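You operate a simulated robot arm through the tools that you are given. There is no shell and no other tool. Be economical: measure what you need, move in short steps, check, and stop when the job is done.

Carry out the task below with a simulated two-armed robot. There is one attempt and no reset: what you move stays moved.

## Task
Hook the fixture up at 5 V and run it until it shows GOOD.
Fine: orange plug in the fixture's inlet, knob set and lever down before the supply goes on; leave it running, modules where they are.
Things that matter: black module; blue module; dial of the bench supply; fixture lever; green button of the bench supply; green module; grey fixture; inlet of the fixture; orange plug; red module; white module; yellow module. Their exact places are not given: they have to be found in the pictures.

The check looks at the end state, three seconds after you hand in, the way a careful person would. Anything else that was tipped, shoved, dropped, spilled or broken makes it a failure.

## Robot
Two 7-joint arms with two-finger grippers on one trunk, on a base that drives. Base frame: it is fixed to the floor where the robot stands at the start and does not move with it; the origin is under the middle of the robot, x ahead of it, y to its left, z up; the surface under the hand at the start is at about z = 0.75. Lengths are in m, angles in degrees, forces in N, time in s.
The left shoulder is at the start at [0.051, 0.162, 1.079], the right one opposite. With the tool pointing down near the work surface each hand reaches from about 0.28 to 0.74 m from the robot's upright axis, wherever it stands, measured 20 degrees to its own side. Places, roughly: dial of the bench supply [0.5, 0, 0.8]; fixture lever [0.6, 0.1, 0.9]; green button of the bench supply [0.5, -0.1, 0.8]; grey fixture [0.6, 0.2, 0.8]; inlet of the fixture [0.5, 0.1, 0.8]; orange plug (2x2x5 cm) [0.5, 0.2, 0.8]. Payload 2.45 kg a hand.
The tool frame of a hand sits at the grasp point between the pads (the TCP): z along the fingers, y along the line on which they close. The tips reach 0.026 m beyond it. Largest opening 0.096 m; the body of the gripper starts 0.069 m behind the TCP.
Orientation is that of the tool frame in the base frame, as [roll, pitch, yaw] about the fixed x, y, z axes, in that order (R = Rz(yaw) Ry(pitch) Rx(roll)). With the fingers straight down and closing along the base's y, the tool's x points along the base's -x, its y along +y and its z along -z.

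## Interface
- The arms move only by the tool servo_tool. It takes "left_plan", "right_plan" or both (then of equal length, played together; a hand with none holds still); each is a list of rows, each a list of 3 entries, a list of its own where there are three numbers: the shift along the base's x, y, z in m, then the turn, a rotation vector about the base's x, y, z in degrees, then the opening, from 0 (shut) to 1 (fully open). In form: [[[x, y, z], [wx, wy, wz], claw], ...]. A call has 1 to 10 rows; each row is the pose to reach, as a shift and turn from the pose commanded when the call began. Rows are played at 5 a second. More than 0.05 m and 8.6 degrees between two rows, or a gripper value outside its range, and nothing of the call is played. A pose out of reach is approached as far as the arm can. The call stops where the force on the tool passes 90 N (or 10 N more than at its start, if that is more) or the arm is blocked; 0.2 s more then pass. Each finger halts on what it meets, pressing with about 34 N; the grip force reading is that of the motor and also rises with nothing between the fingers. The clock runs only during rows and for 0.2 s after the last one: add rows that repeat a pose to give the fingers time. It gives the time, the measured TCP pose, the force on the tool (base axes), the opening and the grip force at its end, in the units of the frame above (readings bear some noise), with the torque about the TCP (base axes, N m) and any sound that the robot's microphone picked up, and new pictures: "pictures" is both (left out), scene, wrist or none (wrist: the cameras of the hands that moved).
- Cameras (640 x 400 px; columns grow to the right, rows downward): "scene" is now at [0.1419, -0.0033, 1.5477]; the picture's right is [-0.04, -1.00, 0.00], its down [-0.81, 0.03, -0.59] and it looks along [0.59, -0.03, -0.81] (base axes); focal length 254 px, centre (320, 200). "left" rides on the left gripper at [0.082, -0.003, -0.098] in its tool frame; the picture's right is [0.04, 1.00, 0.00], its down [-0.73, 0.03, -0.68] and it looks along [-0.68, 0.03, 0.73] (tool axes); focal length 256 px, centre (320, 200). "right" rides on the right gripper at [0.082, 0.003, -0.098] in its tool frame; the picture's right is [-0.04, 1.00, 0.00], its down [-0.73, -0.03, -0.68] and it looks along [-0.68, -0.03, 0.73] (tool axes); focal length 256 px, centre (320, 200).
- raise_lower(by): slides the trunk up (or, below 0, down) by that many m; the arms and the scene camera ride with it, the base frame stays. It gives what a move gives, with no picture.
- roll_base(legs): drives the robot by 1 to 6 legs, each [ahead, left, turn to the left] in m, m and degrees, along the robot's own axes; the way and the turn of a leg run together, so that a leg with both is an arc; at most 1.5 m and 180 degrees a leg. The arms and the cameras ride along, it lands a little off, and it stops where it bumps. It gives what a move gives, and a new picture of the scene camera.
- head_to(pan, tilt): turns the head with the scene camera to pan (to the left, within 120 degrees either way) and tilt (down, from -29 to 69), counted from straight ahead of the robot. It gives what a move gives, and a new picture of the scene camera.
- pixel_to_xyz(camera, pixels): for up to 12 pixels [column, row] of the newest picture of that camera ("zoom" is the newest enlarged one), the place [x, y, z] in the base frame of the surface seen there, good to about 0.003 m. It takes no simulated time.
- inspect(camera, box): a new picture of the part [left, top, right, bottom] of that camera's present view, enlarged. It takes no simulated time.
- job_done(): hands the job in; it is judged then, once.

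Keep the steps short. Do not move on a guess: measure, check each grasp and each placing, and mend mistakes. In all there are 80 turns and 260 pictures (those below and enlarged ones count). Leave the grippers open and the arms clear of the work at the hand-in unless told otherwise, and finish with a single line.

The tools are called after "Emit:" as a command line: name --argument value ..., lists and objects as JSON in quotes. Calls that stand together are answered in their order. servo_tool: Moves the arms, as the interface text tells. Its arguments: {"type":"object","properties":{"left_plan":{"type":"array","items":{"type":"array"}},"right_plan":{"type":"array","items":{"type":"array"}},"pictures":{"type":"string","enum":["both","scene","wrist","none"]}},"required":[]} The other tools are called the same way: raise_lower (by) slides the trunk up or down; roll_base (legs) drives the base; head_to (pan, tilt) turns the head that bears the scene camera; pixel_to_xyz (camera, pixels) gives the place of the surface under pixels of a picture; inspect (camera, box) takes an enlarged picture of a part of a camera's view; job_done () hands the job in.

At the start:

```text
time: 0.0
left_tcp_pos: [0.5102, 0.2601, 1.1891]
left_orientation: [180.0, -0.1, 179.9]
left_wrist_force: [0.4, 0.6, -1.1]
left_ft_torque: [0.01, -0.02, 0.01]
left_gripper_width: 0.0961
left_grip_force: 0.1
right_tcp_pos: [0.4919, -0.1721, 1.2097]
right_orientation: [180.0, -0.1, 179.9]
right_wrist_force: [-0.6, -0.2, -0.7]
right_ft_torque: [0.0, -0.01, -0.01]
right_gripper_width: 0.0961
right_grip_force: 0.0
trunk travel left (down, up): [-0.25, 0.317]
robot x, y, heading: [0.0039, 0.0019, 0.1]
head pan, tilt: [-2.5, 53.6]
```

scene: 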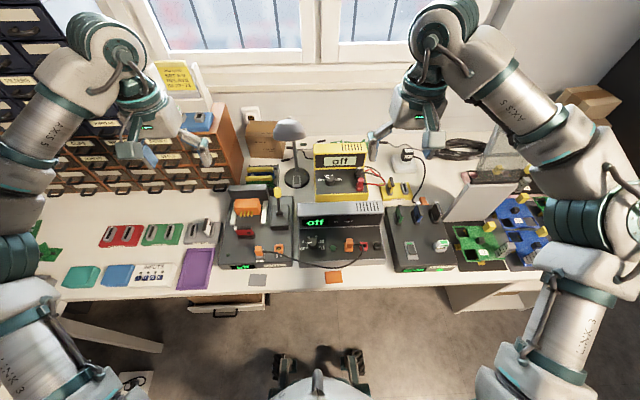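
right: 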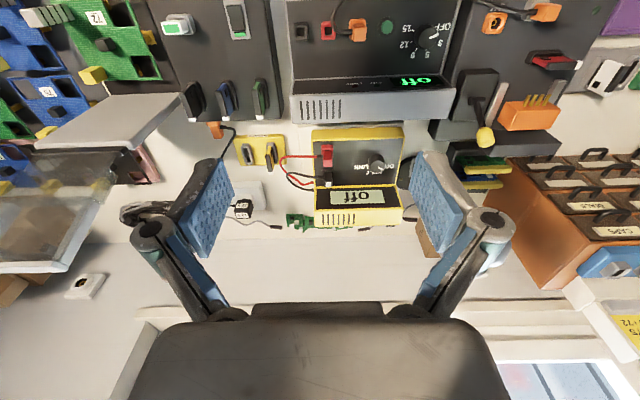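
left: 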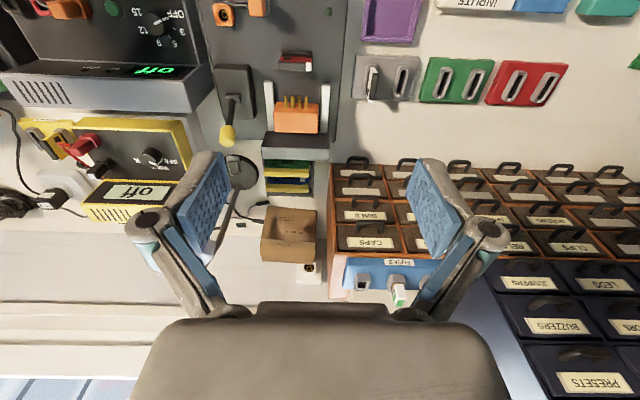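

I start by looking closer at the bench area: fixture around (255,230), supply around (340,235).

Emit:
inspect --camera "scene" --box '[210, 170, 310, 280]'

Emit:
inspect --camera "scene" --box '[290, 190, 400, 290]'

Emit:
inspect --camera "left" --box '[0, 0, 350, 200]'

```text
3.64 times, centred on (260, 225) of scene
```

zoom: 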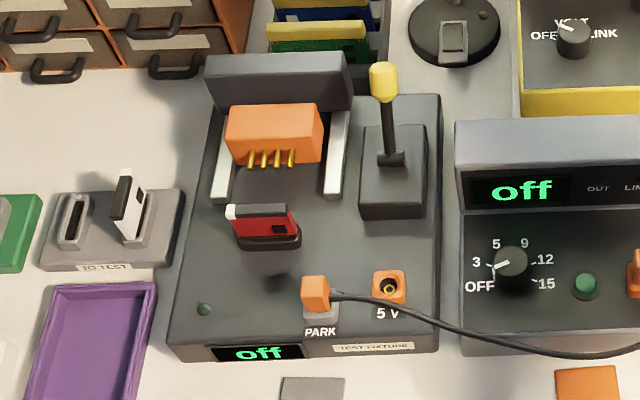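

```text
4.00 times, centred on (345, 240) of scene
```

zoom: 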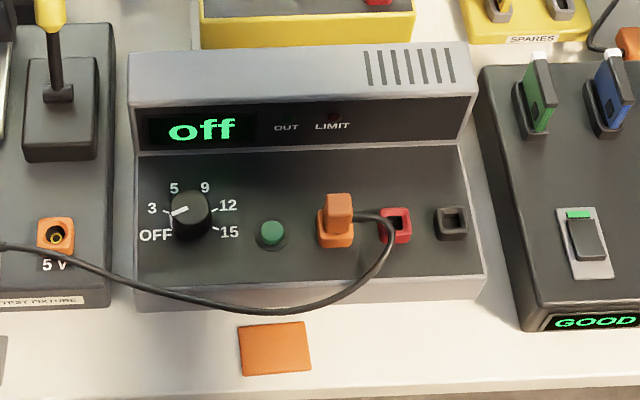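

```text
1.83 times, centred on (175, 100) of left
```

zoom: 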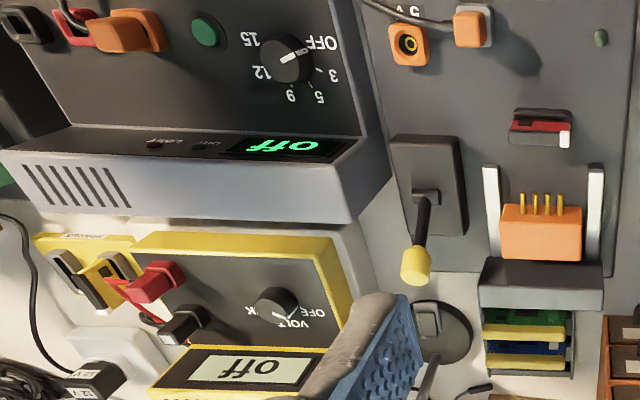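

The plug sits in PARK and the inlet is the "5 V" socket. I'm zooming in further to read the dial pointer, lever and plug before measuring them.

Emit:
inspect --camera "scene" --box '[322, 230, 372, 262]'

Emit:
pixel_to_xyz --camera "zoom" --pixels '[[320, 200], [100, 200]]'

Emit:
inspect --camera "scene" --box '[290, 225, 340, 257]'

Emit:
inspect --camera "scene" --box '[210, 170, 310, 280]'

Emit:
pixel_to_xyz --camera "zoom" --pixels '[[315, 283], [322, 315], [389, 290], [383, 68], [385, 90], [392, 155], [370, 200], [512, 258], [585, 283], [420, 320], [480, 330], [278, 120]]'

```text
12.50 times, centred on (347, 246) of scene
```

zoom: 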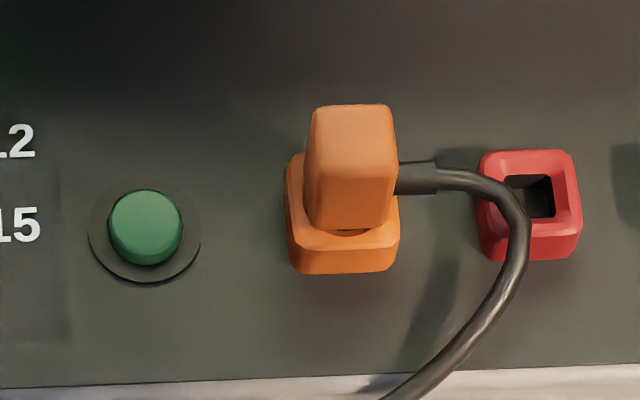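

```text
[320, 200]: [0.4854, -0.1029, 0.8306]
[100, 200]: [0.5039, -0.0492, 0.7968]
```

```text
12.50 times, centred on (315, 241) of scene
```

zoom: 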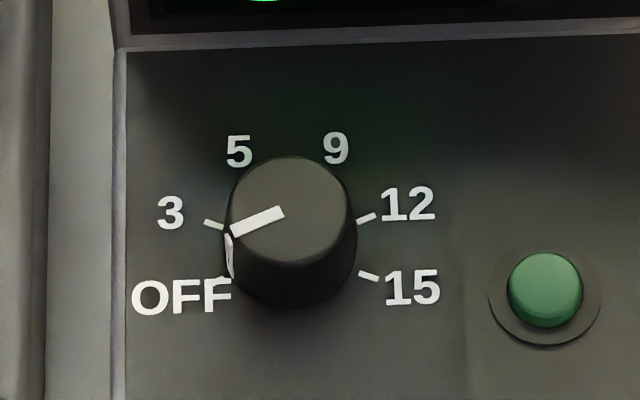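

```text
3.64 times, centred on (260, 225) of scene
```

zoom: 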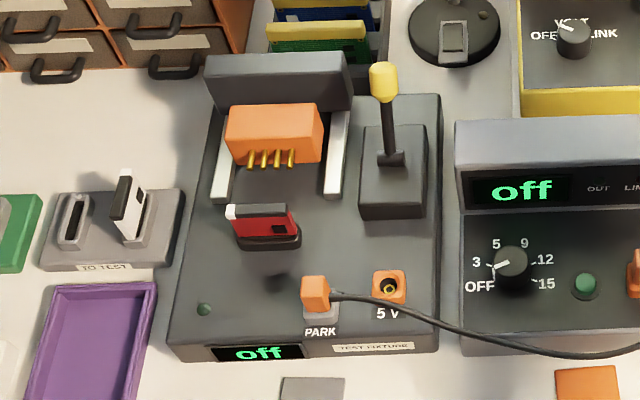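

```text
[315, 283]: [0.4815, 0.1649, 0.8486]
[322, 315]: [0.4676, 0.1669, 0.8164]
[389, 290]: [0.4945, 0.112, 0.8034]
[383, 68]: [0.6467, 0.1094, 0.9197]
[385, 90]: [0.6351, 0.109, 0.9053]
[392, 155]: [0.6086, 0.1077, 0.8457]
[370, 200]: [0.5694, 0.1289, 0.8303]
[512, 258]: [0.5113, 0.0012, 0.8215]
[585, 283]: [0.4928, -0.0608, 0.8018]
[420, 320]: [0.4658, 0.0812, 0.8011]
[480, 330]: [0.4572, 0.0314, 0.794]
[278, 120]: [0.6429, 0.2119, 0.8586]
```

The dial pointer is at OFF, so 5 V is two positions clockwise. The plug's cable leaves towards -y, so I'll grip the plug along x. Next the left hand goes above the plug, turning −85° about z.

Emit:
servo_tool --left_plan '[[[-0.003, -0.01, -0.02], [0, 0, -8.5], 0.8], [[-0.006, -0.019, -0.04], [0, 0, -17], 0.6], [[-0.009, -0.028, -0.06], [0, 0, -25.5], 0.6], [[-0.011, -0.038, -0.08], [0, 0, -34], 0.6], [[-0.014, -0.047, -0.1], [0, 0, -42.5], 0.6], [[-0.017, -0.057, -0.12], [0, 0, -51], 0.6], [[-0.02, -0.066, -0.14], [0, 0, -59.5], 0.6], [[-0.023, -0.076, -0.16], [0, 0, -68], 0.6], [[-0.026, -0.086, -0.18], [0, 0, -76.5], 0.6], [[-0.029, -0.095, -0.19], [0, 0, -85], 0.6]]'

```text
time: 2.2
left_tcp_pos: [0.3813, 0.1105, 1.0055]
left_orientation: [179.9, 0.1, 97.7]
left_wrist_force: [0.0, -0.3, -0.2]
left_ft_torque: [-0.03, 0.01, -0.04]
left_gripper_width: 0.0575
left_grip_force: 0.2
left hand out of reach, approached as far as the arm can: row 7, 8, 9, 10
right_tcp_pos: [0.4879, -0.1735, 1.2114]
right_orientation: [179.9, 0.2, 180.0]
right_wrist_force: [-0.2, -0.7, -0.7]
right_ft_torque: [0.0, -0.01, -0.02]
right_gripper_width: 0.0959
right_grip_force: 0.1
trunk travel left (down, up): [-0.25, 0.317]
robot x, y, heading: [0.0, -0.0015, -0.2]
head pan, tilt: [-2.5, 53.6]
```

scene: 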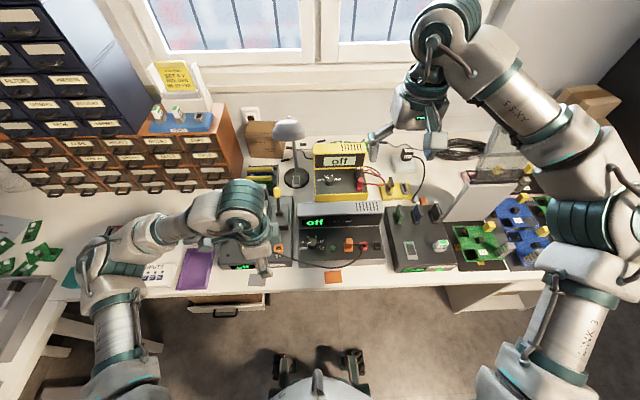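
left: 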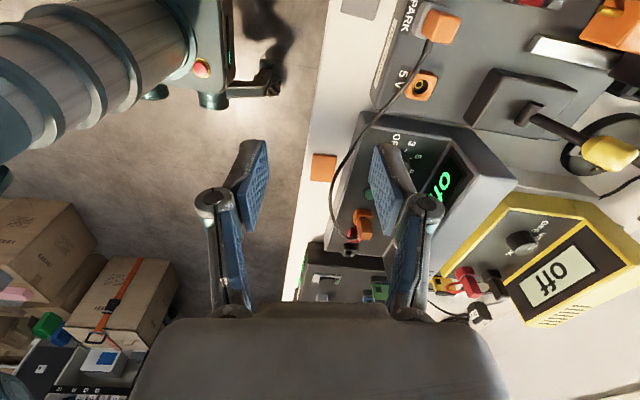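

That turn direction runs out of reach. I'm undoing it and will turn the other way.

Emit:
servo_tool --left_plan '[[[0.01, 0.01, 0.02], [0, 0, 8.5], 0.6], [[0.02, 0.02, 0.04], [0, 0, 17], 0.6], [[0.03, 0.03, 0.06], [0, 0, 25.5], 0.6], [[0.04, 0.04, 0.08], [0, 0, 34], 0.6], [[0.05, 0.05, 0.1], [0, 0, 42.5], 0.6], [[0.06, 0.06, 0.1], [0, 0, 51], 0.6], [[0.07, 0.07, 0.1], [0, 0, 59.5], 0.6], [[0.08, 0.07, 0.1], [0, 0, 68], 0.6], [[0.09, 0.07, 0.1], [0, 0, 76.5], 0.6], [[0.1, 0.07, 0.1], [0, 0, 85], 0.6]]' --pictures "none"

Emit:
servo_tool --left_plan '[[[0, 0, 0], [0, 0, 8.5], 0.6], [[0, 0, 0], [0, 0, 17], 0.6], [[0, 0, 0], [0, 0, 25.5], 0.6], [[0, 0, 0], [0, 0, 34], 0.6], [[0, 0, 0], [0, 0, 42.5], 0.6], [[0, 0, 0], [0, 0, 51], 0.6], [[0, 0, 0], [0, 0, 59.5], 0.6], [[0, 0, 0], [0, 0, 68], 0.6], [[0, 0, 0], [0, 0, 76.5], 0.6], [[0, 0, 0], [0, 0, 85], 0.6]]'

```text
time: 4.4
left_tcp_pos: [0.4815, 0.1785, 1.1061]
left_orientation: [180.0, 0.2, -179.8]
left_wrist_force: [0.1, -0.9, 0.6]
left_ft_torque: [0.04, 0.04, 0.04]
left_gripper_width: 0.0575
left_grip_force: 0.0
right_tcp_pos: [0.4894, -0.1728, 1.2116]
right_orientation: [179.9, 0.1, 179.9]
right_wrist_force: [-1.0, -0.4, 0.1]
right_ft_torque: [0.0, 0.0, -0.01]
right_gripper_width: 0.096
right_grip_force: 0.0
trunk travel left (down, up): [-0.25, 0.317]
robot x, y, heading: [0.0011, -0.0007, -0.1]
head pan, tilt: [-2.5, 53.6]
```

```text
time: 6.6
left_tcp_pos: [0.4812, 0.1797, 1.1067]
left_orientation: [179.9, 0.2, -94.8]
left_wrist_force: [0.3, 0.4, 0.8]
left_ft_torque: [0.0, 0.01, 0.01]
left_gripper_width: 0.0575
left_grip_force: 0.0
right_tcp_pos: [0.4877, -0.1725, 1.2106]
right_orientation: [180.0, 0.1, 179.9]
right_wrist_force: [-0.9, 0.0, -0.1]
right_ft_torque: [-0.01, 0.0, 0.02]
right_gripper_width: 0.0959
right_grip_force: 0.0
trunk travel left (down, up): [-0.25, 0.317]
robot x, y, heading: [-0.0023, 0.0002, 0.1]
head pan, tilt: [-2.5, 53.6]
```

scene: 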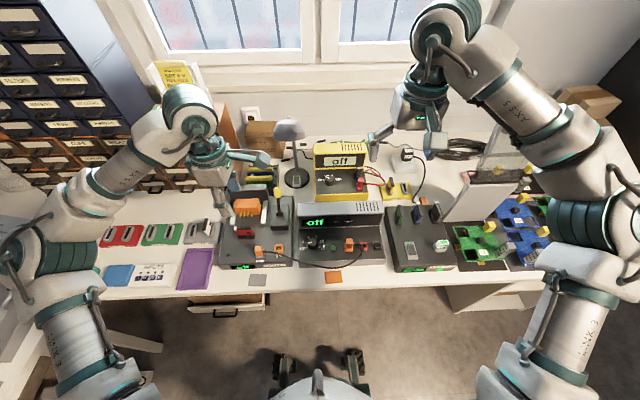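
left: 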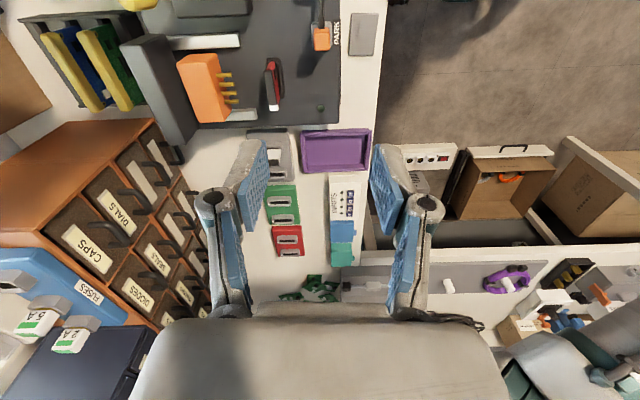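

This way works. I re-measure the plug's top face and the inlet in enlarged scene views.

Emit:
inspect --camera "scene" --box '[280, 235, 330, 267]'

Emit:
inspect --camera "scene" --box '[245, 235, 295, 267]'

```text
12.50 times, centred on (305, 251) of scene
```

zoom: 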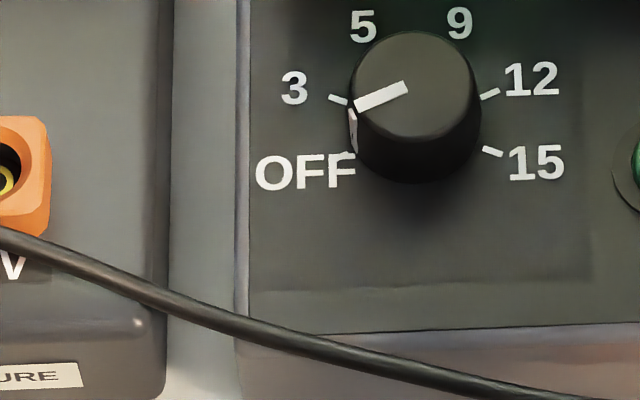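

```text
12.50 times, centred on (270, 251) of scene
```

zoom: 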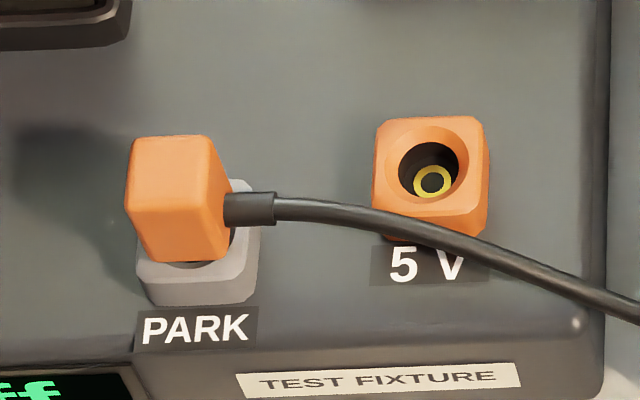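

Emit:
pixel_to_xyz --camera "zoom" --pixels '[[170, 145], [170, 165], [170, 185], [170, 205], [170, 225], [170, 245], [140, 175], [200, 175], [222, 210], [382, 150], [480, 150], [432, 122]]'

Emit:
pixel_to_xyz --camera "zoom" --pixels '[[432, 212], [384, 200], [478, 200], [155, 265], [245, 195], [200, 290], [300, 150], [240, 205]]'

```text
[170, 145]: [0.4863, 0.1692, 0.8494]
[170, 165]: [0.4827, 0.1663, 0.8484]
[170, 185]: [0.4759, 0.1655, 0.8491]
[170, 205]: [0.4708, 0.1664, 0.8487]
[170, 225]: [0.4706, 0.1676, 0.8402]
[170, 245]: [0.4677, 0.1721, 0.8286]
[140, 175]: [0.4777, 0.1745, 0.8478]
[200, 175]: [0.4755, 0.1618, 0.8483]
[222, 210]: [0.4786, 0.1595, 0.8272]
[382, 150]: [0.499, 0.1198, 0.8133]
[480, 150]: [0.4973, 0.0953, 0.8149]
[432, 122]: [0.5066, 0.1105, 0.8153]
```

```text
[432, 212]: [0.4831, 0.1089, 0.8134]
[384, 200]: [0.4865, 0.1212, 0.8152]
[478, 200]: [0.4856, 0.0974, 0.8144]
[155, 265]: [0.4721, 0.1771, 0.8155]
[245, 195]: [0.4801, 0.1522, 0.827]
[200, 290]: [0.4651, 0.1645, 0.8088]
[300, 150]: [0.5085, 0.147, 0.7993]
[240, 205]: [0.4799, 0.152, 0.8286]
```

Plug top centre ≈ (0.4785, 0.168, 0.849); inlet centre ≈ (0.495, 0.1087, 0.8145). Next the left hand squares up and descends to z≈0.93 above the plug for a check.

Emit:
servo_tool --left_plan '[[[-0.001, -0.004, -0.04], [0, 0, 2], 0.6], [[-0.002, -0.008, -0.08], [0, 0, 4.8], 0.6], [[-0.003, -0.011, -0.12], [0, 0, 4.8], 0.6], [[-0.003, -0.011, -0.16], [0, 0, 4.8], 0.6], [[-0.003, -0.011, -0.18], [0, 0, 4.8], 0.6], [[-0.003, -0.011, -0.18], [0, 0, 4.8], 0.6]]'

```text
time: 8.0
left_tcp_pos: [0.4775, 0.1698, 0.924]
left_orientation: [-180.0, 0.2, -90.2]
left_wrist_force: [0.0, -0.9, 0.9]
left_ft_torque: [0.0, -0.01, 0.03]
left_gripper_width: 0.0572
left_grip_force: 0.1
right_tcp_pos: [0.4878, -0.1727, 1.2121]
right_orientation: [180.0, 0.3, -180.0]
right_wrist_force: [-0.4, -0.8, -0.3]
right_ft_torque: [-0.01, 0.0, 0.04]
right_gripper_width: 0.0962
right_grip_force: 0.1
trunk travel left (down, up): [-0.25, 0.317]
robot x, y, heading: [0.0001, 0.0025, -0.2]
head pan, tilt: [-2.5, 53.6]
```

scene: 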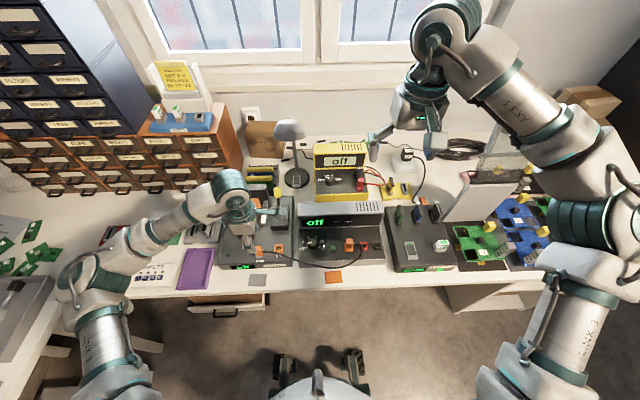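
left: 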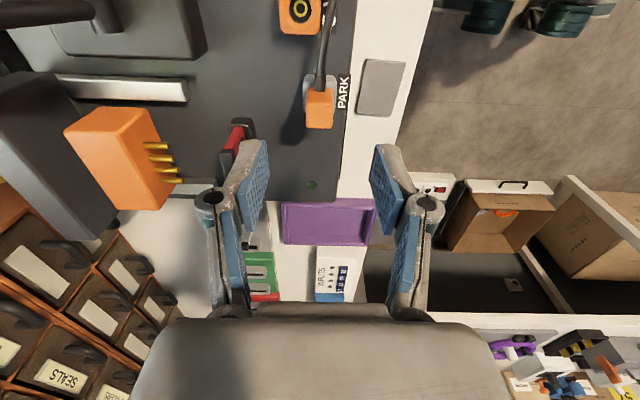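

The plug at (320,105) lies on the grip's midline. Before descending I measure the plug and the red module from this camera.

Emit:
pixel_to_xyz --camera "left" --pixels '[[320, 108], [310, 95], [331, 95], [320, 124], [237, 135], [250, 125], [300, 14], [285, 12], [318, 10]]'

Emit:
inspect --camera "left" --box '[200, 0, 400, 125]'

```text
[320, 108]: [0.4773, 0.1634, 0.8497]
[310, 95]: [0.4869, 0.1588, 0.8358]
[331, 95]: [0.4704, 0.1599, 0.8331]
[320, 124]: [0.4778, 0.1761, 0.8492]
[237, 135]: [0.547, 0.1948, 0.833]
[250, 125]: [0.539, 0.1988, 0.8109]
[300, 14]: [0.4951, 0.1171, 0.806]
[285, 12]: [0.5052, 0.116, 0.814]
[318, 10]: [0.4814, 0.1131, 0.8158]
```

```text
3.20 times, centred on (300, 62) of left
```

zoom: 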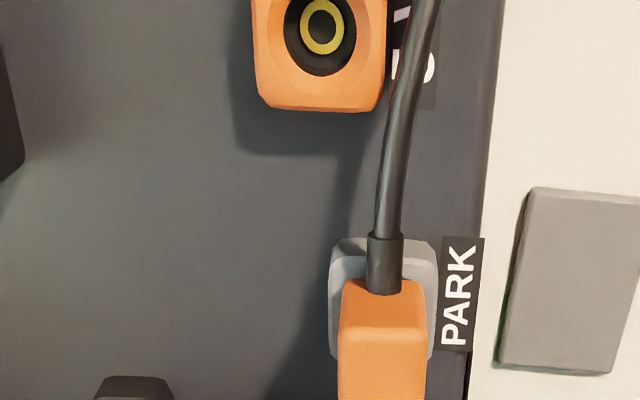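

Plug centre (0.478, 0.1685) agrees. I descend 0.078 m and close on the plug.

Emit:
servo_tool --left_plan '[[[0, 0, -0.03], [0, 0, 0], 0.6], [[0, 0, -0.055], [0, 0, 0], 0.6], [[0, 0, -0.078], [0, 0, 0], 0.6], [[0, 0, -0.078], [0, 0, 0], 0.6], [[0, 0, -0.078], [0, 0, 0], 0.1], [[0, 0, -0.078], [0, 0, 0], 0.1], [[0, 0, -0.078], [0, 0, 0], 0.1]]'

```text
time: 9.6
left_tcp_pos: [0.4788, 0.1692, 0.8464]
left_orientation: [-180.0, 0.2, -90.2]
left_wrist_force: [1.9, 0.3, 0.7]
left_ft_torque: [-0.02, -0.08, 0.04]
left_gripper_width: 0.0188
left_grip_force: 34.0
right_tcp_pos: [0.4882, -0.1718, 1.2113]
right_orientation: [179.9, 0.1, -180.0]
right_wrist_force: [-0.4, 0.7, 0.3]
right_ft_torque: [-0.04, -0.01, 0.03]
right_gripper_width: 0.0961
right_grip_force: 0.1
trunk travel left (down, up): [-0.25, 0.317]
robot x, y, heading: [0.0005, -0.0007, -0.0]
head pan, tilt: [-2.5, 53.6]
```

scene: 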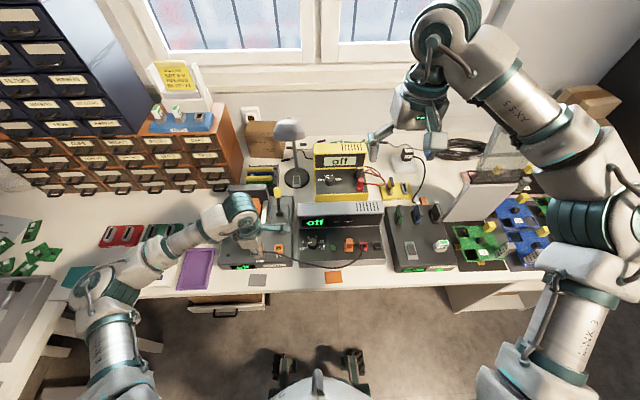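
left: 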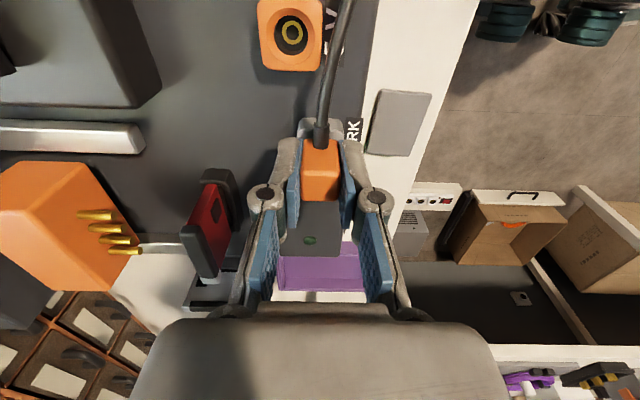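

Gripped (0.0188 m, 34 N). I lift straight up by 5 cm.

Emit:
servo_tool --left_plan '[[[0, 0, 0.01], [0, 0, 0], 0.1], [[0, 0, 0.02], [0, 0, 0], 0.1], [[0, 0, 0.035], [0, 0, 0], 0.1], [[0, 0, 0.05], [0, 0, 0], 0.1], [[0, 0, 0.05], [0, 0, 0], 0.1]]'

Emit:
inspect --camera "left" --box '[220, 0, 420, 125]'

Emit:
inspect --camera "scene" --box '[235, 220, 310, 268]'

```text
time: 10.8
left_tcp_pos: [0.4781, 0.1687, 0.8984]
left_orientation: [179.9, 0.2, -90.1]
left_wrist_force: [-0.4, 0.2, -1.0]
left_ft_torque: [0.0, 0.01, 0.02]
left_gripper_width: 0.0189
left_grip_force: 34.0
right_tcp_pos: [0.4878, -0.1724, 1.2109]
right_orientation: [-179.9, 0.1, -179.9]
right_wrist_force: [-0.1, 0.4, -0.7]
right_ft_torque: [0.0, 0.01, -0.02]
right_gripper_width: 0.0958
right_grip_force: 0.1
trunk travel left (down, up): [-0.25, 0.317]
robot x, y, heading: [-0.0015, 0.0016, -0.1]
head pan, tilt: [-2.5, 53.6]
```

scene: 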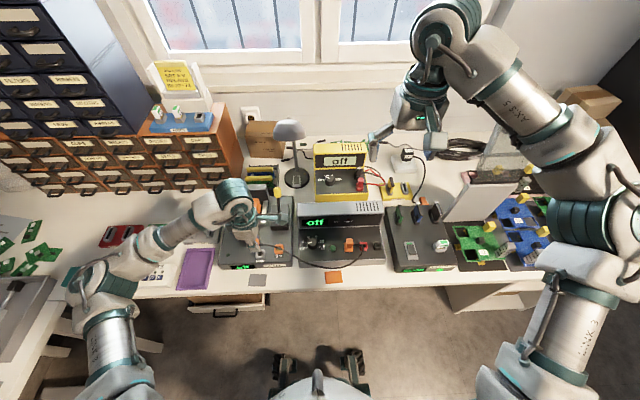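
left: 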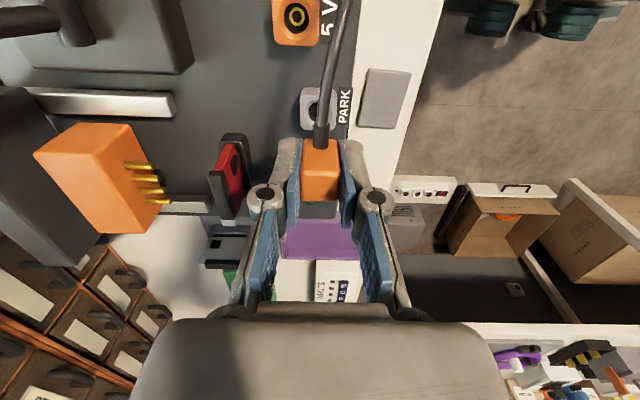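

```text
3.20 times, centred on (320, 62) of left
```

zoom: 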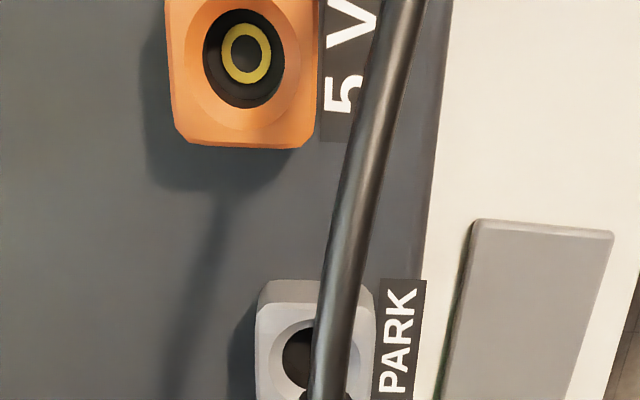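

```text
8.33 times, centred on (272, 244) of scene
```

zoom: 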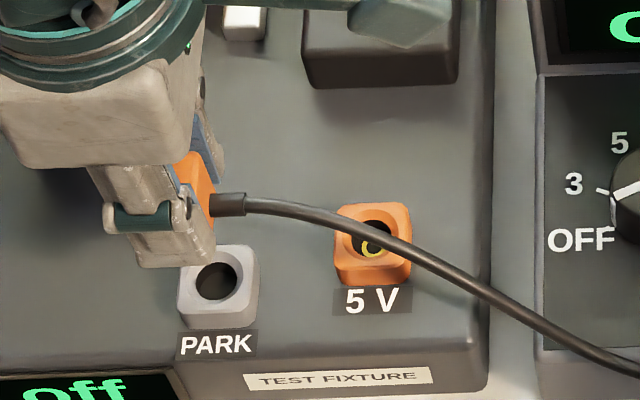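

The plug is out and held straight. I measure the rims of the PARK socket and the inlet to get the exact offset.

Emit:
pixel_to_xyz --camera "zoom" --pixels '[[189, 282], [247, 282], [216, 253], [216, 306], [192, 260], [246, 258], [344, 240], [403, 245], [372, 208], [366, 262], [345, 215], [401, 212]]'

Emit:
inspect --camera "left" --box '[260, 0, 380, 130]'

```text
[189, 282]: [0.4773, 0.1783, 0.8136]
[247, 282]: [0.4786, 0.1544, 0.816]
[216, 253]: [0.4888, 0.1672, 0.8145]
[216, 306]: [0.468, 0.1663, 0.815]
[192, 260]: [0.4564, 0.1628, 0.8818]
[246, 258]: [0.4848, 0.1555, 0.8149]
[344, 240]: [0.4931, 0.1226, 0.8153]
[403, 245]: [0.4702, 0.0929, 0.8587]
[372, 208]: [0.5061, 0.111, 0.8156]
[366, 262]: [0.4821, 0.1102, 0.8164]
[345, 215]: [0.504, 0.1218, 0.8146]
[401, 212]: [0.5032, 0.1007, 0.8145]
```

```text
3.08 times, centred on (320, 65) of left
```

zoom: 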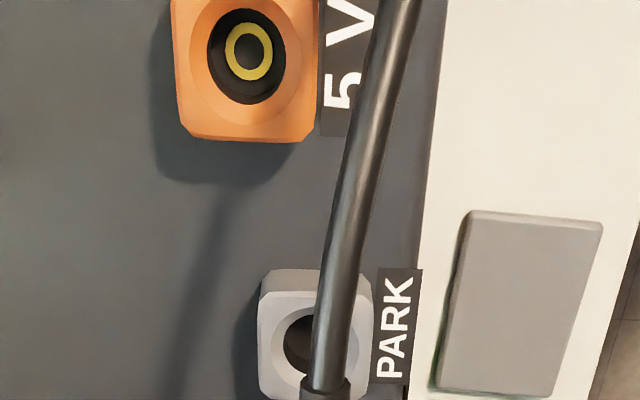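

Emit:
pixel_to_xyz --camera "zoom" --pixels '[[195, 60], [302, 60], [190, 115], [305, 110], [248, 118], [248, 90], [270, 330], [358, 330], [300, 280], [275, 285], [355, 300], [270, 385]]'

```text
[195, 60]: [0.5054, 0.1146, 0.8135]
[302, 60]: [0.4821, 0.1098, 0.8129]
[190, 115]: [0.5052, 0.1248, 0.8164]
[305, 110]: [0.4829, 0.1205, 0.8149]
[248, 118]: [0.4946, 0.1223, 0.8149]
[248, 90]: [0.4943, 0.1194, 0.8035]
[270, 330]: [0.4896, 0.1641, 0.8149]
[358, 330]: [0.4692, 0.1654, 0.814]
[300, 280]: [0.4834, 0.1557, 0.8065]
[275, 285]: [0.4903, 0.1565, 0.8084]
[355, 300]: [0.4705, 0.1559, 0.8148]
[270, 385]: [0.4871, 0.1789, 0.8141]
```

Offset from PARK to the inlet ≈ (+0.015, −0.057). I move there at height, then check from above the inlet.

Emit:
servo_tool --left_plan '[[[0.004, -0.015, 0], [0, 0, 0], 0.1], [[0.008, -0.03, 0], [0, 0, 0], 0.1], [[0.012, -0.045, 0], [0, 0, 0], 0.1], [[0.015, -0.057, 0], [0, 0, 0], 0.1], [[0.015, -0.057, -0.01], [0, 0, 0], 0.1], [[0.015, -0.057, -0.01], [0, 0, 0], 0.1]]'

Emit:
inspect --camera "left" --box '[240, 80, 400, 180]'

Emit:
inspect --camera "scene" --box '[245, 215, 320, 263]'

```text
time: 12.2
left_tcp_pos: [0.4942, 0.1124, 0.8893]
left_orientation: [-179.9, 0.1, -90.2]
left_wrist_force: [-0.1, -1.2, -1.1]
left_ft_torque: [0.02, 0.02, -0.01]
left_gripper_width: 0.0185
left_grip_force: 33.6
right_tcp_pos: [0.4871, -0.1729, 1.2126]
right_orientation: [180.0, 0.1, 180.0]
right_wrist_force: [0.6, 0.9, -0.7]
right_ft_torque: [0.0, 0.0, -0.02]
right_gripper_width: 0.096
right_grip_force: 0.0
trunk travel left (down, up): [-0.25, 0.317]
robot x, y, heading: [0.0006, -0.002, -0.0]
head pan, tilt: [-2.5, 53.6]
```

scene: 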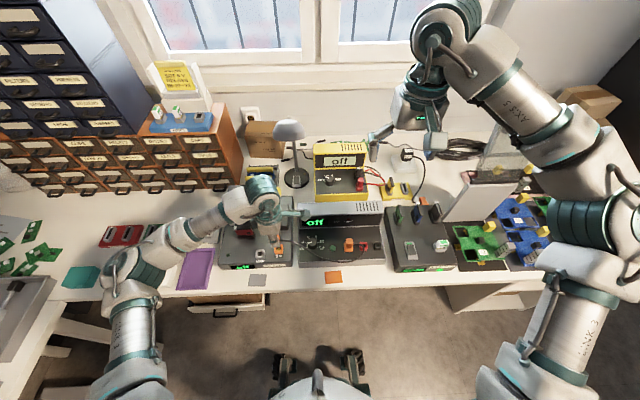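
left: 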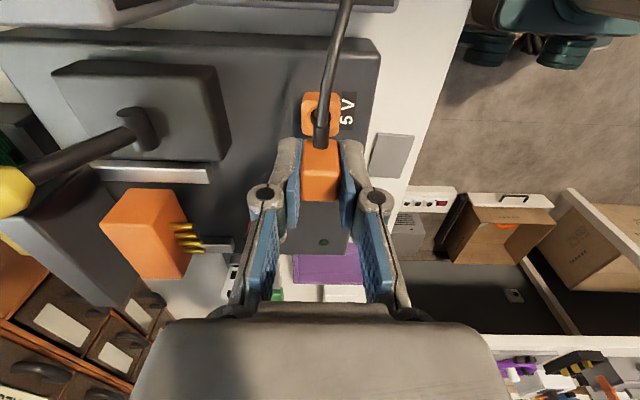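

```text
4.00 times, centred on (320, 130) of left
```

zoom: 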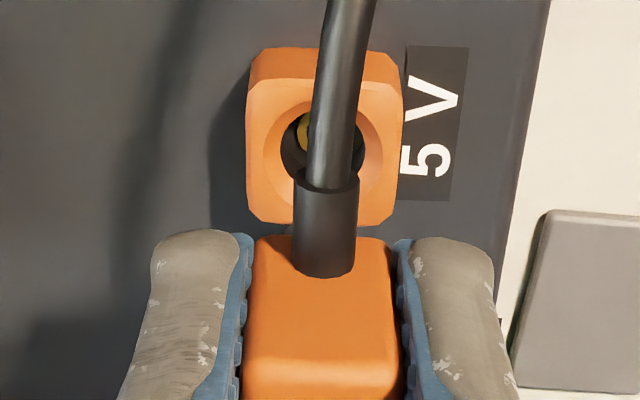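

```text
8.33 times, centred on (282, 239) of scene
```

zoom: 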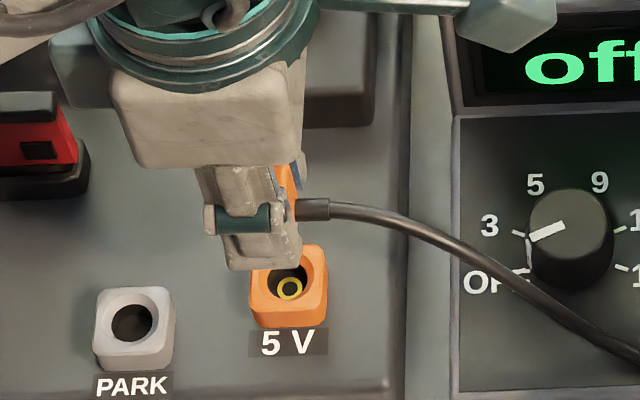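

Aligned with the inlet in both views. I lower it slowly, watching the force.

Emit:
servo_tool --left_plan '[[[0, 0, -0.008], [0, 0, 0], 0.1], [[0, 0, -0.016], [0, 0, 0], 0.1], [[0, 0, -0.021], [0, 0, 0], 0.1], [[0, 0, -0.026], [0, 0, 0], 0.1], [[0, 0, -0.03], [0, 0, 0], 0.1]]' --pictures "wrist"

```text
time: 13.4
left_tcp_pos: [0.4926, 0.112, 0.8585]
left_orientation: [180.0, 0.2, -90.2]
left_wrist_force: [0.1, 0.1, 0.7]
left_ft_torque: [0.04, -0.01, 0.01]
left_gripper_width: 0.0186
left_grip_force: 33.9
right_tcp_pos: [0.4882, -0.1727, 1.2131]
right_orientation: [-180.0, 0.0, -180.0]
right_wrist_force: [0.8, 0.1, -0.1]
right_ft_torque: [-0.01, 0.01, 0.04]
right_gripper_width: 0.0959
right_grip_force: 0.1
trunk travel left (down, up): [-0.25, 0.317]
robot x, y, heading: [0.002, -0.0007, -0.2]
head pan, tilt: [-2.5, 53.6]
```

left: 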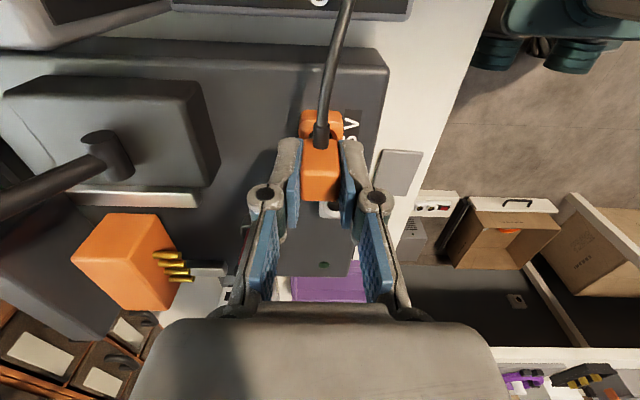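

No resistance at z 0.8585. I continue down to the depth it had when parked.

Emit:
servo_tool --left_plan '[[[0, 0, -0.003], [0, 0, 0], 0.1], [[0, 0, -0.006], [0, 0, 0], 0.1], [[0, 0, -0.009], [0, 0, 0], 0.1], [[0, 0, -0.012], [0, 0, 0], 0.1], [[0, 0, -0.013], [0, 0, 0], 0.1]]' --pictures "wrist"

Emit:
inspect --camera "scene" --box '[245, 215, 320, 263]'

```text
time: 14.6
left_tcp_pos: [0.493, 0.1116, 0.8477]
left_orientation: [-179.8, 0.2, -90.2]
left_wrist_force: [3.1, 1.7, 17.7]
left_ft_torque: [0.16, -0.01, -0.03]
left_gripper_width: 0.0189
left_grip_force: 34.1
right_tcp_pos: [0.4876, -0.1734, 1.2139]
right_orientation: [179.9, 0.2, -180.0]
right_wrist_force: [0.2, 0.4, -0.2]
right_ft_torque: [-0.03, 0.0, -0.01]
right_gripper_width: 0.096
right_grip_force: 0.1
trunk travel left (down, up): [-0.25, 0.317]
robot x, y, heading: [-0.001, 0.0027, 0.0]
head pan, tilt: [-2.5, 53.6]
```

left: 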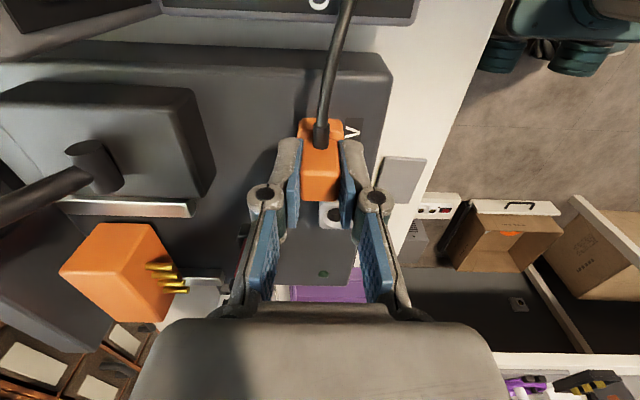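

```text
8.33 times, centred on (282, 239) of scene
```

zoom: 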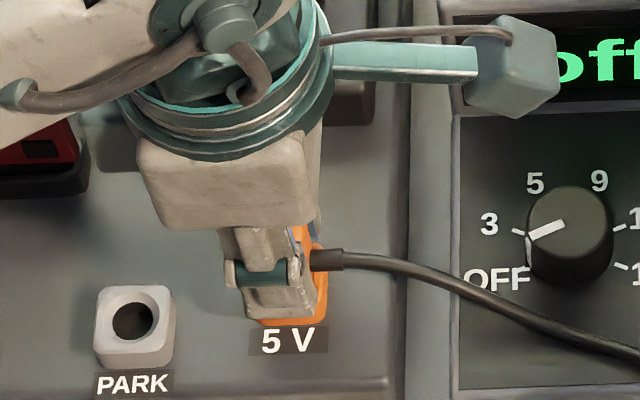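

17.7 N of resistance has begun at z 0.848. The supply's own plug sits lower relative to its panel, so this may be the insertion resistance; I push on in small steps.

Emit:
servo_tool --left_plan '[[[0, 0, -0.002], [0, 0, 0], 0.1], [[0, 0, -0.004], [0, 0, 0], 0.1], [[0, 0, -0.006], [0, 0, 0], 0.1]]' --pictures "wrist"

```text
time: 15.4
left_tcp_pos: [0.4933, 0.1109, 0.8412]
left_orientation: [-179.8, 0.1, -90.1]
left_wrist_force: [8.9, 2.3, 27.6]
left_ft_torque: [-0.1, -0.03, -0.09]
left_gripper_width: 0.0188
left_grip_force: 34.0
right_tcp_pos: [0.4867, -0.1729, 1.2129]
right_orientation: [179.9, 0.2, 180.0]
right_wrist_force: [0.2, -0.2, 0.5]
right_ft_torque: [-0.05, -0.02, 0.01]
right_gripper_width: 0.0961
right_grip_force: 0.2
trunk travel left (down, up): [-0.25, 0.317]
robot x, y, heading: [-0.0039, 0.0028, -0.2]
head pan, tilt: [-2.5, 53.6]
```

left: 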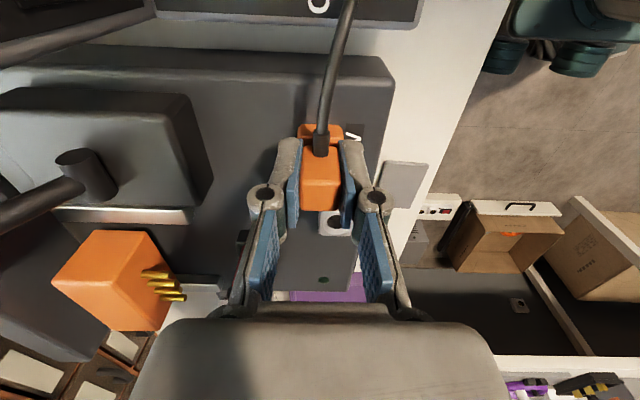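

The plug seems to have shifted in the fingers, and the fingertips (z≈0.815) are at the collar's height. I look closer.

Emit:
inspect --camera "left" --box '[240, 100, 400, 220]'

Emit:
pixel_to_xyz --camera "left" --pixels '[[320, 168], [320, 185], [320, 203], [312, 150], [331, 130], [310, 130]]'

Emit:
inspect --camera "scene" --box '[260, 230, 305, 259]'

```text
3.33 times, centred on (320, 160) of left
```

zoom: 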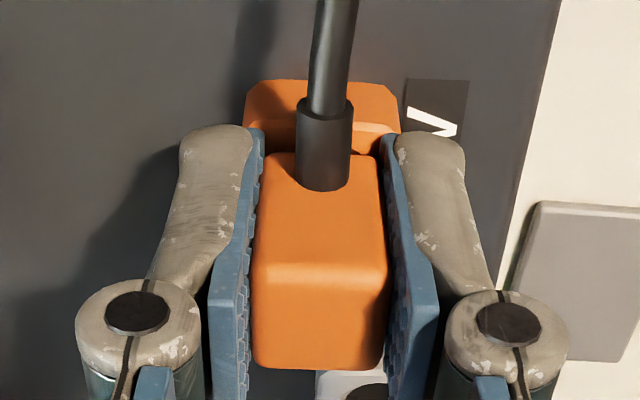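

```text
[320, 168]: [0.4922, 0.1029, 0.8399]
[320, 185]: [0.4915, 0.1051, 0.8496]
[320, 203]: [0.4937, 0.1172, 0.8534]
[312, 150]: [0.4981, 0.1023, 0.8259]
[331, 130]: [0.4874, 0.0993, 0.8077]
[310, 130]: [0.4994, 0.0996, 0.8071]
```

```text
13.79 times, centred on (282, 244) of scene
```

zoom: 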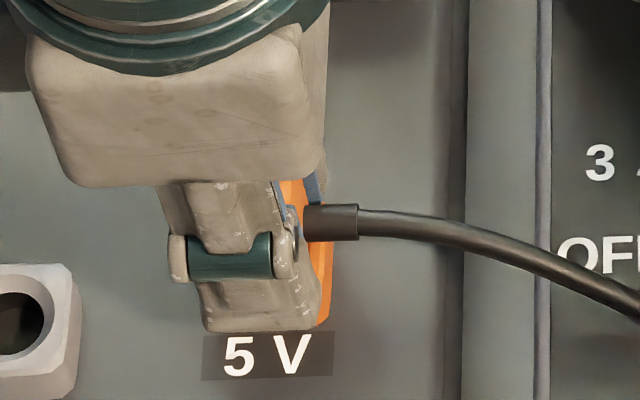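

The plug slipped up slightly. For comparison, I measure how deep the supply-end plug sits.

Emit:
inspect --camera "scene" --box '[322, 230, 372, 262]'

Emit:
pixel_to_xyz --camera "zoom" --pixels '[[350, 130], [350, 160], [350, 200], [350, 240], [300, 180], [392, 215], [500, 170], [560, 175], [530, 245], [400, 330]]'

```text
12.50 times, centred on (347, 246) of scene
```

zoom: 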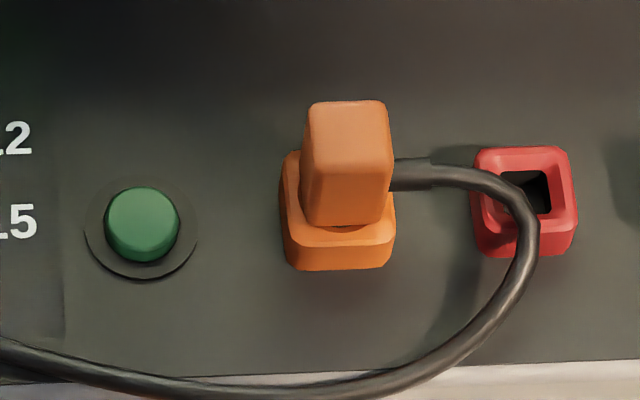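

```text
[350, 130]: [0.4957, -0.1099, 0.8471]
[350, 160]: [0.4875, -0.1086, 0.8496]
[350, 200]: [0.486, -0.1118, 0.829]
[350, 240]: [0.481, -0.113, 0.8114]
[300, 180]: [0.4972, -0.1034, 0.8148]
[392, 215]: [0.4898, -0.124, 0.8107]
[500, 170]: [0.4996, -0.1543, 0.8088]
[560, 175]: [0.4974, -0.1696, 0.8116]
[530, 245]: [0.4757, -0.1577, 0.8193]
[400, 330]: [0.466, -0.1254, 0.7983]
```

A seated plug's top is at ≈0.848; ours is at about 0.850–0.853, slightly tilted. I release and rise to look at how it sits.

Emit:
servo_tool --left_plan '[[[0, 0, 0.004], [0, 0, 0], 0.1], [[0, 0, 0.004], [0, 0, 0], 0.5], [[0, 0, 0.004], [0, 0, 0], 0.5], [[0, 0, 0.03], [0, 0, 0], 0.5], [[0, 0, 0.07], [0, 0, 0], 0.5], [[0, 0.03, 0.1], [0, 0, 0], 0.5]]'

Emit:
inspect --camera "left" --box '[220, 0, 420, 125]'

Emit:
inspect --camera "scene" --box '[245, 230, 305, 268]'

```text
time: 16.8
left_tcp_pos: [0.4923, 0.1418, 0.9395]
left_orientation: [180.0, 0.2, -90.2]
left_wrist_force: [-0.1, 0.0, 0.1]
left_ft_torque: [0.01, -0.02, 0.02]
left_gripper_width: 0.0482
left_grip_force: 0.2
right_tcp_pos: [0.4869, -0.1725, 1.2112]
right_orientation: [-180.0, 0.1, 179.9]
right_wrist_force: [0.0, -0.6, -0.8]
right_ft_torque: [0.01, -0.02, 0.0]
right_gripper_width: 0.0962
right_grip_force: 0.2
trunk travel left (down, up): [-0.25, 0.317]
robot x, y, heading: [-0.0019, 0.0002, -0.0]
head pan, tilt: [-2.5, 53.6]
```

scene: 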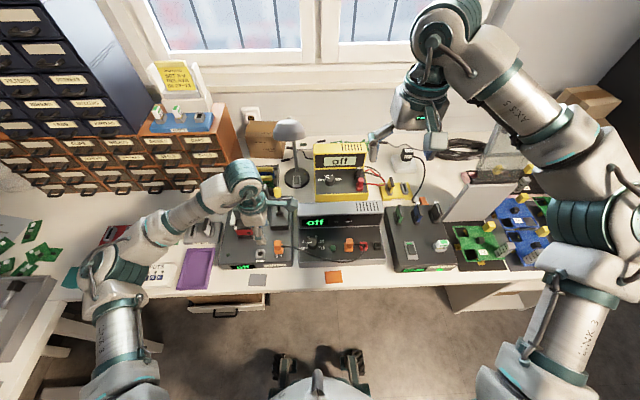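
left: 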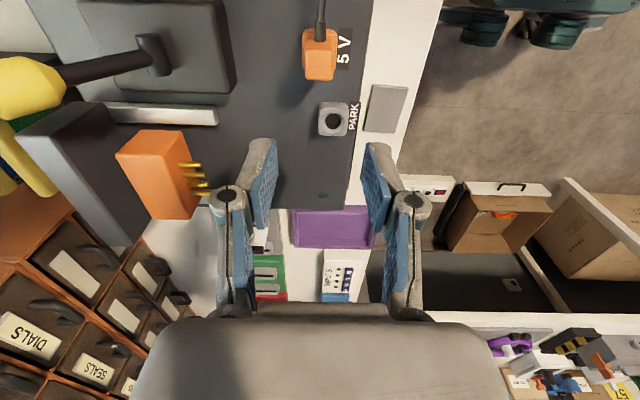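

```text
3.20 times, centred on (320, 62) of left
```

zoom: 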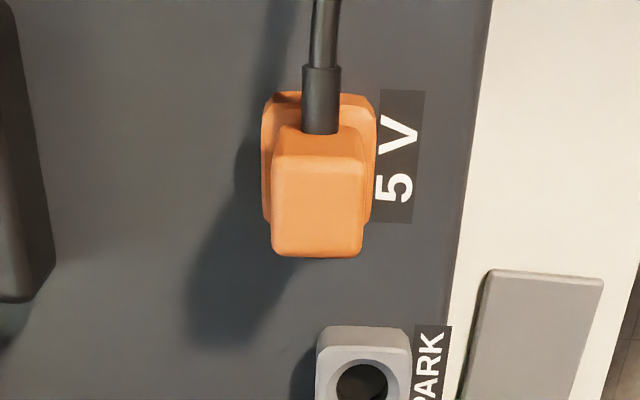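

```text
10.53 times, centred on (275, 249) of scene
```

zoom: 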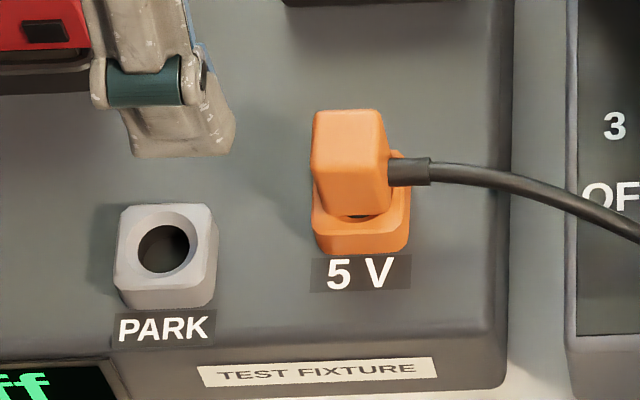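

Emit:
pixel_to_xyz --camera "zoom" --pixels '[[325, 130], [345, 125], [370, 130], [325, 150], [345, 150], [370, 150], [345, 165], [320, 205], [400, 165], [345, 220]]'

Emit:
pixel_to_xyz --camera "left" --pixels '[[319, 52], [319, 65], [312, 60], [328, 60], [319, 74]]'

```text
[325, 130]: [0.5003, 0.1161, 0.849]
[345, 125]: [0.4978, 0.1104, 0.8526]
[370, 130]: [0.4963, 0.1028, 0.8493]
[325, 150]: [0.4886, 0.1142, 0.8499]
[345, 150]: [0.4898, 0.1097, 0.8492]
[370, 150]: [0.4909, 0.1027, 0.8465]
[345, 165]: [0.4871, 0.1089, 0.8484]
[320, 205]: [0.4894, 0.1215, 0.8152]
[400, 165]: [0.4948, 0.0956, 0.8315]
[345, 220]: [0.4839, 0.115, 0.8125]
```

```text
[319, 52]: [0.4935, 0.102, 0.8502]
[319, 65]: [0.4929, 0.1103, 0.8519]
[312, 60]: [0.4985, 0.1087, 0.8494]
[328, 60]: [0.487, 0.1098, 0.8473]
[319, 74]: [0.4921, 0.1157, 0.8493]
```

It now stands straight with its top at ≈0.849, close to the parked 0.8487. To be sure it's seated, I press from above with closed fingers.

Emit:
servo_tool --left_plan '[[[0.001, -0.016, 0], [0, 0, 0], 0.2], [[0.001, -0.032, 0], [0, 0, 0], 0], [[0.001, -0.032, -0.02], [0, 0, 0], 0], [[0.001, -0.032, -0.045], [0, 0, 0], 0], [[0.001, -0.032, -0.06], [0, 0, 0], 0], [[0.001, -0.032, -0.064], [0, 0, 0], 0], [[0.001, -0.032, -0.067], [0, 0, 0], 0]]' --pictures "wrist"

```text
time: 18.4
left_tcp_pos: [0.4951, 0.1106, 0.8747]
left_orientation: [-179.7, 0.1, -90.1]
left_wrist_force: [0.9, 1.9, 17.7]
left_ft_torque: [0.07, -0.02, -0.06]
left_gripper_width: 0.0059
left_grip_force: 28.5
right_tcp_pos: [0.4868, -0.173, 1.2132]
right_orientation: [180.0, 0.3, -179.9]
right_wrist_force: [0.2, 0.1, 0.1]
right_ft_torque: [0.04, 0.03, 0.03]
right_gripper_width: 0.0959
right_grip_force: 0.0
trunk travel left (down, up): [-0.25, 0.317]
robot x, y, heading: [0.0041, -0.0031, 0.2]
head pan, tilt: [-2.5, 53.6]
```

left: 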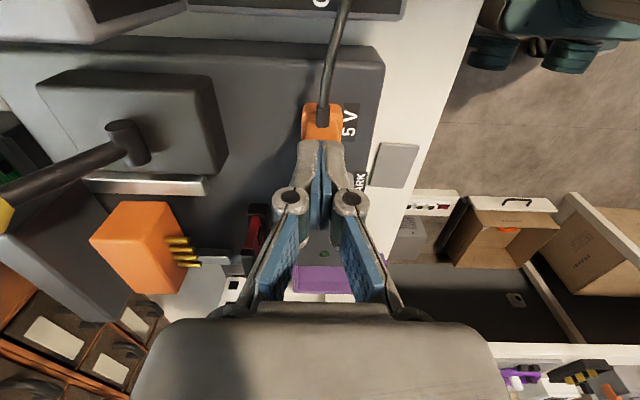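

Contact at 17.7 N; I press 4 mm further.

Emit:
servo_tool --left_plan '[[[0, 0, -0.002], [0, 0, 0], 0], [[0, 0, -0.004], [0, 0, 0], 0], [[0, 0, -0.006], [0, 0, 0], 0]]' --pictures "wrist"

```text
time: 19.2
left_tcp_pos: [0.4947, 0.11, 0.8738]
left_orientation: [-179.2, -0.1, -90.1]
left_wrist_force: [2.2, 8.3, 62.6]
left_ft_torque: [0.39, -0.05, -0.18]
left_gripper_width: 0.0061
left_grip_force: 28.5
right_tcp_pos: [0.4828, -0.1719, 1.2155]
right_orientation: [-180.0, 0.3, 180.0]
right_wrist_force: [0.5, 0.1, 0.2]
right_ft_torque: [-0.01, -0.02, 0.0]
right_gripper_width: 0.0959
right_grip_force: 0.0
trunk travel left (down, up): [-0.25, 0.317]
robot x, y, heading: [-0.0003, -0.0027, 0.2]
head pan, tilt: [-2.5, 53.6]
```

left: 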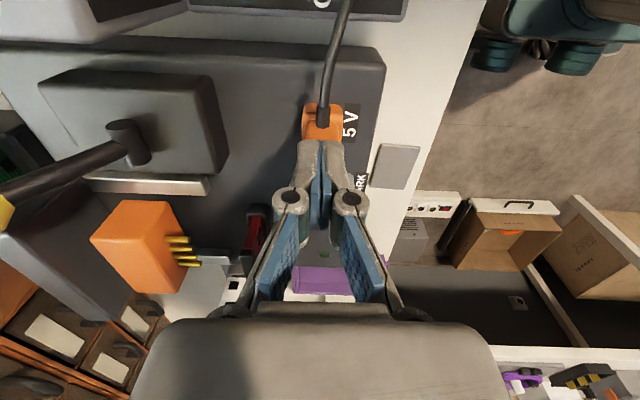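

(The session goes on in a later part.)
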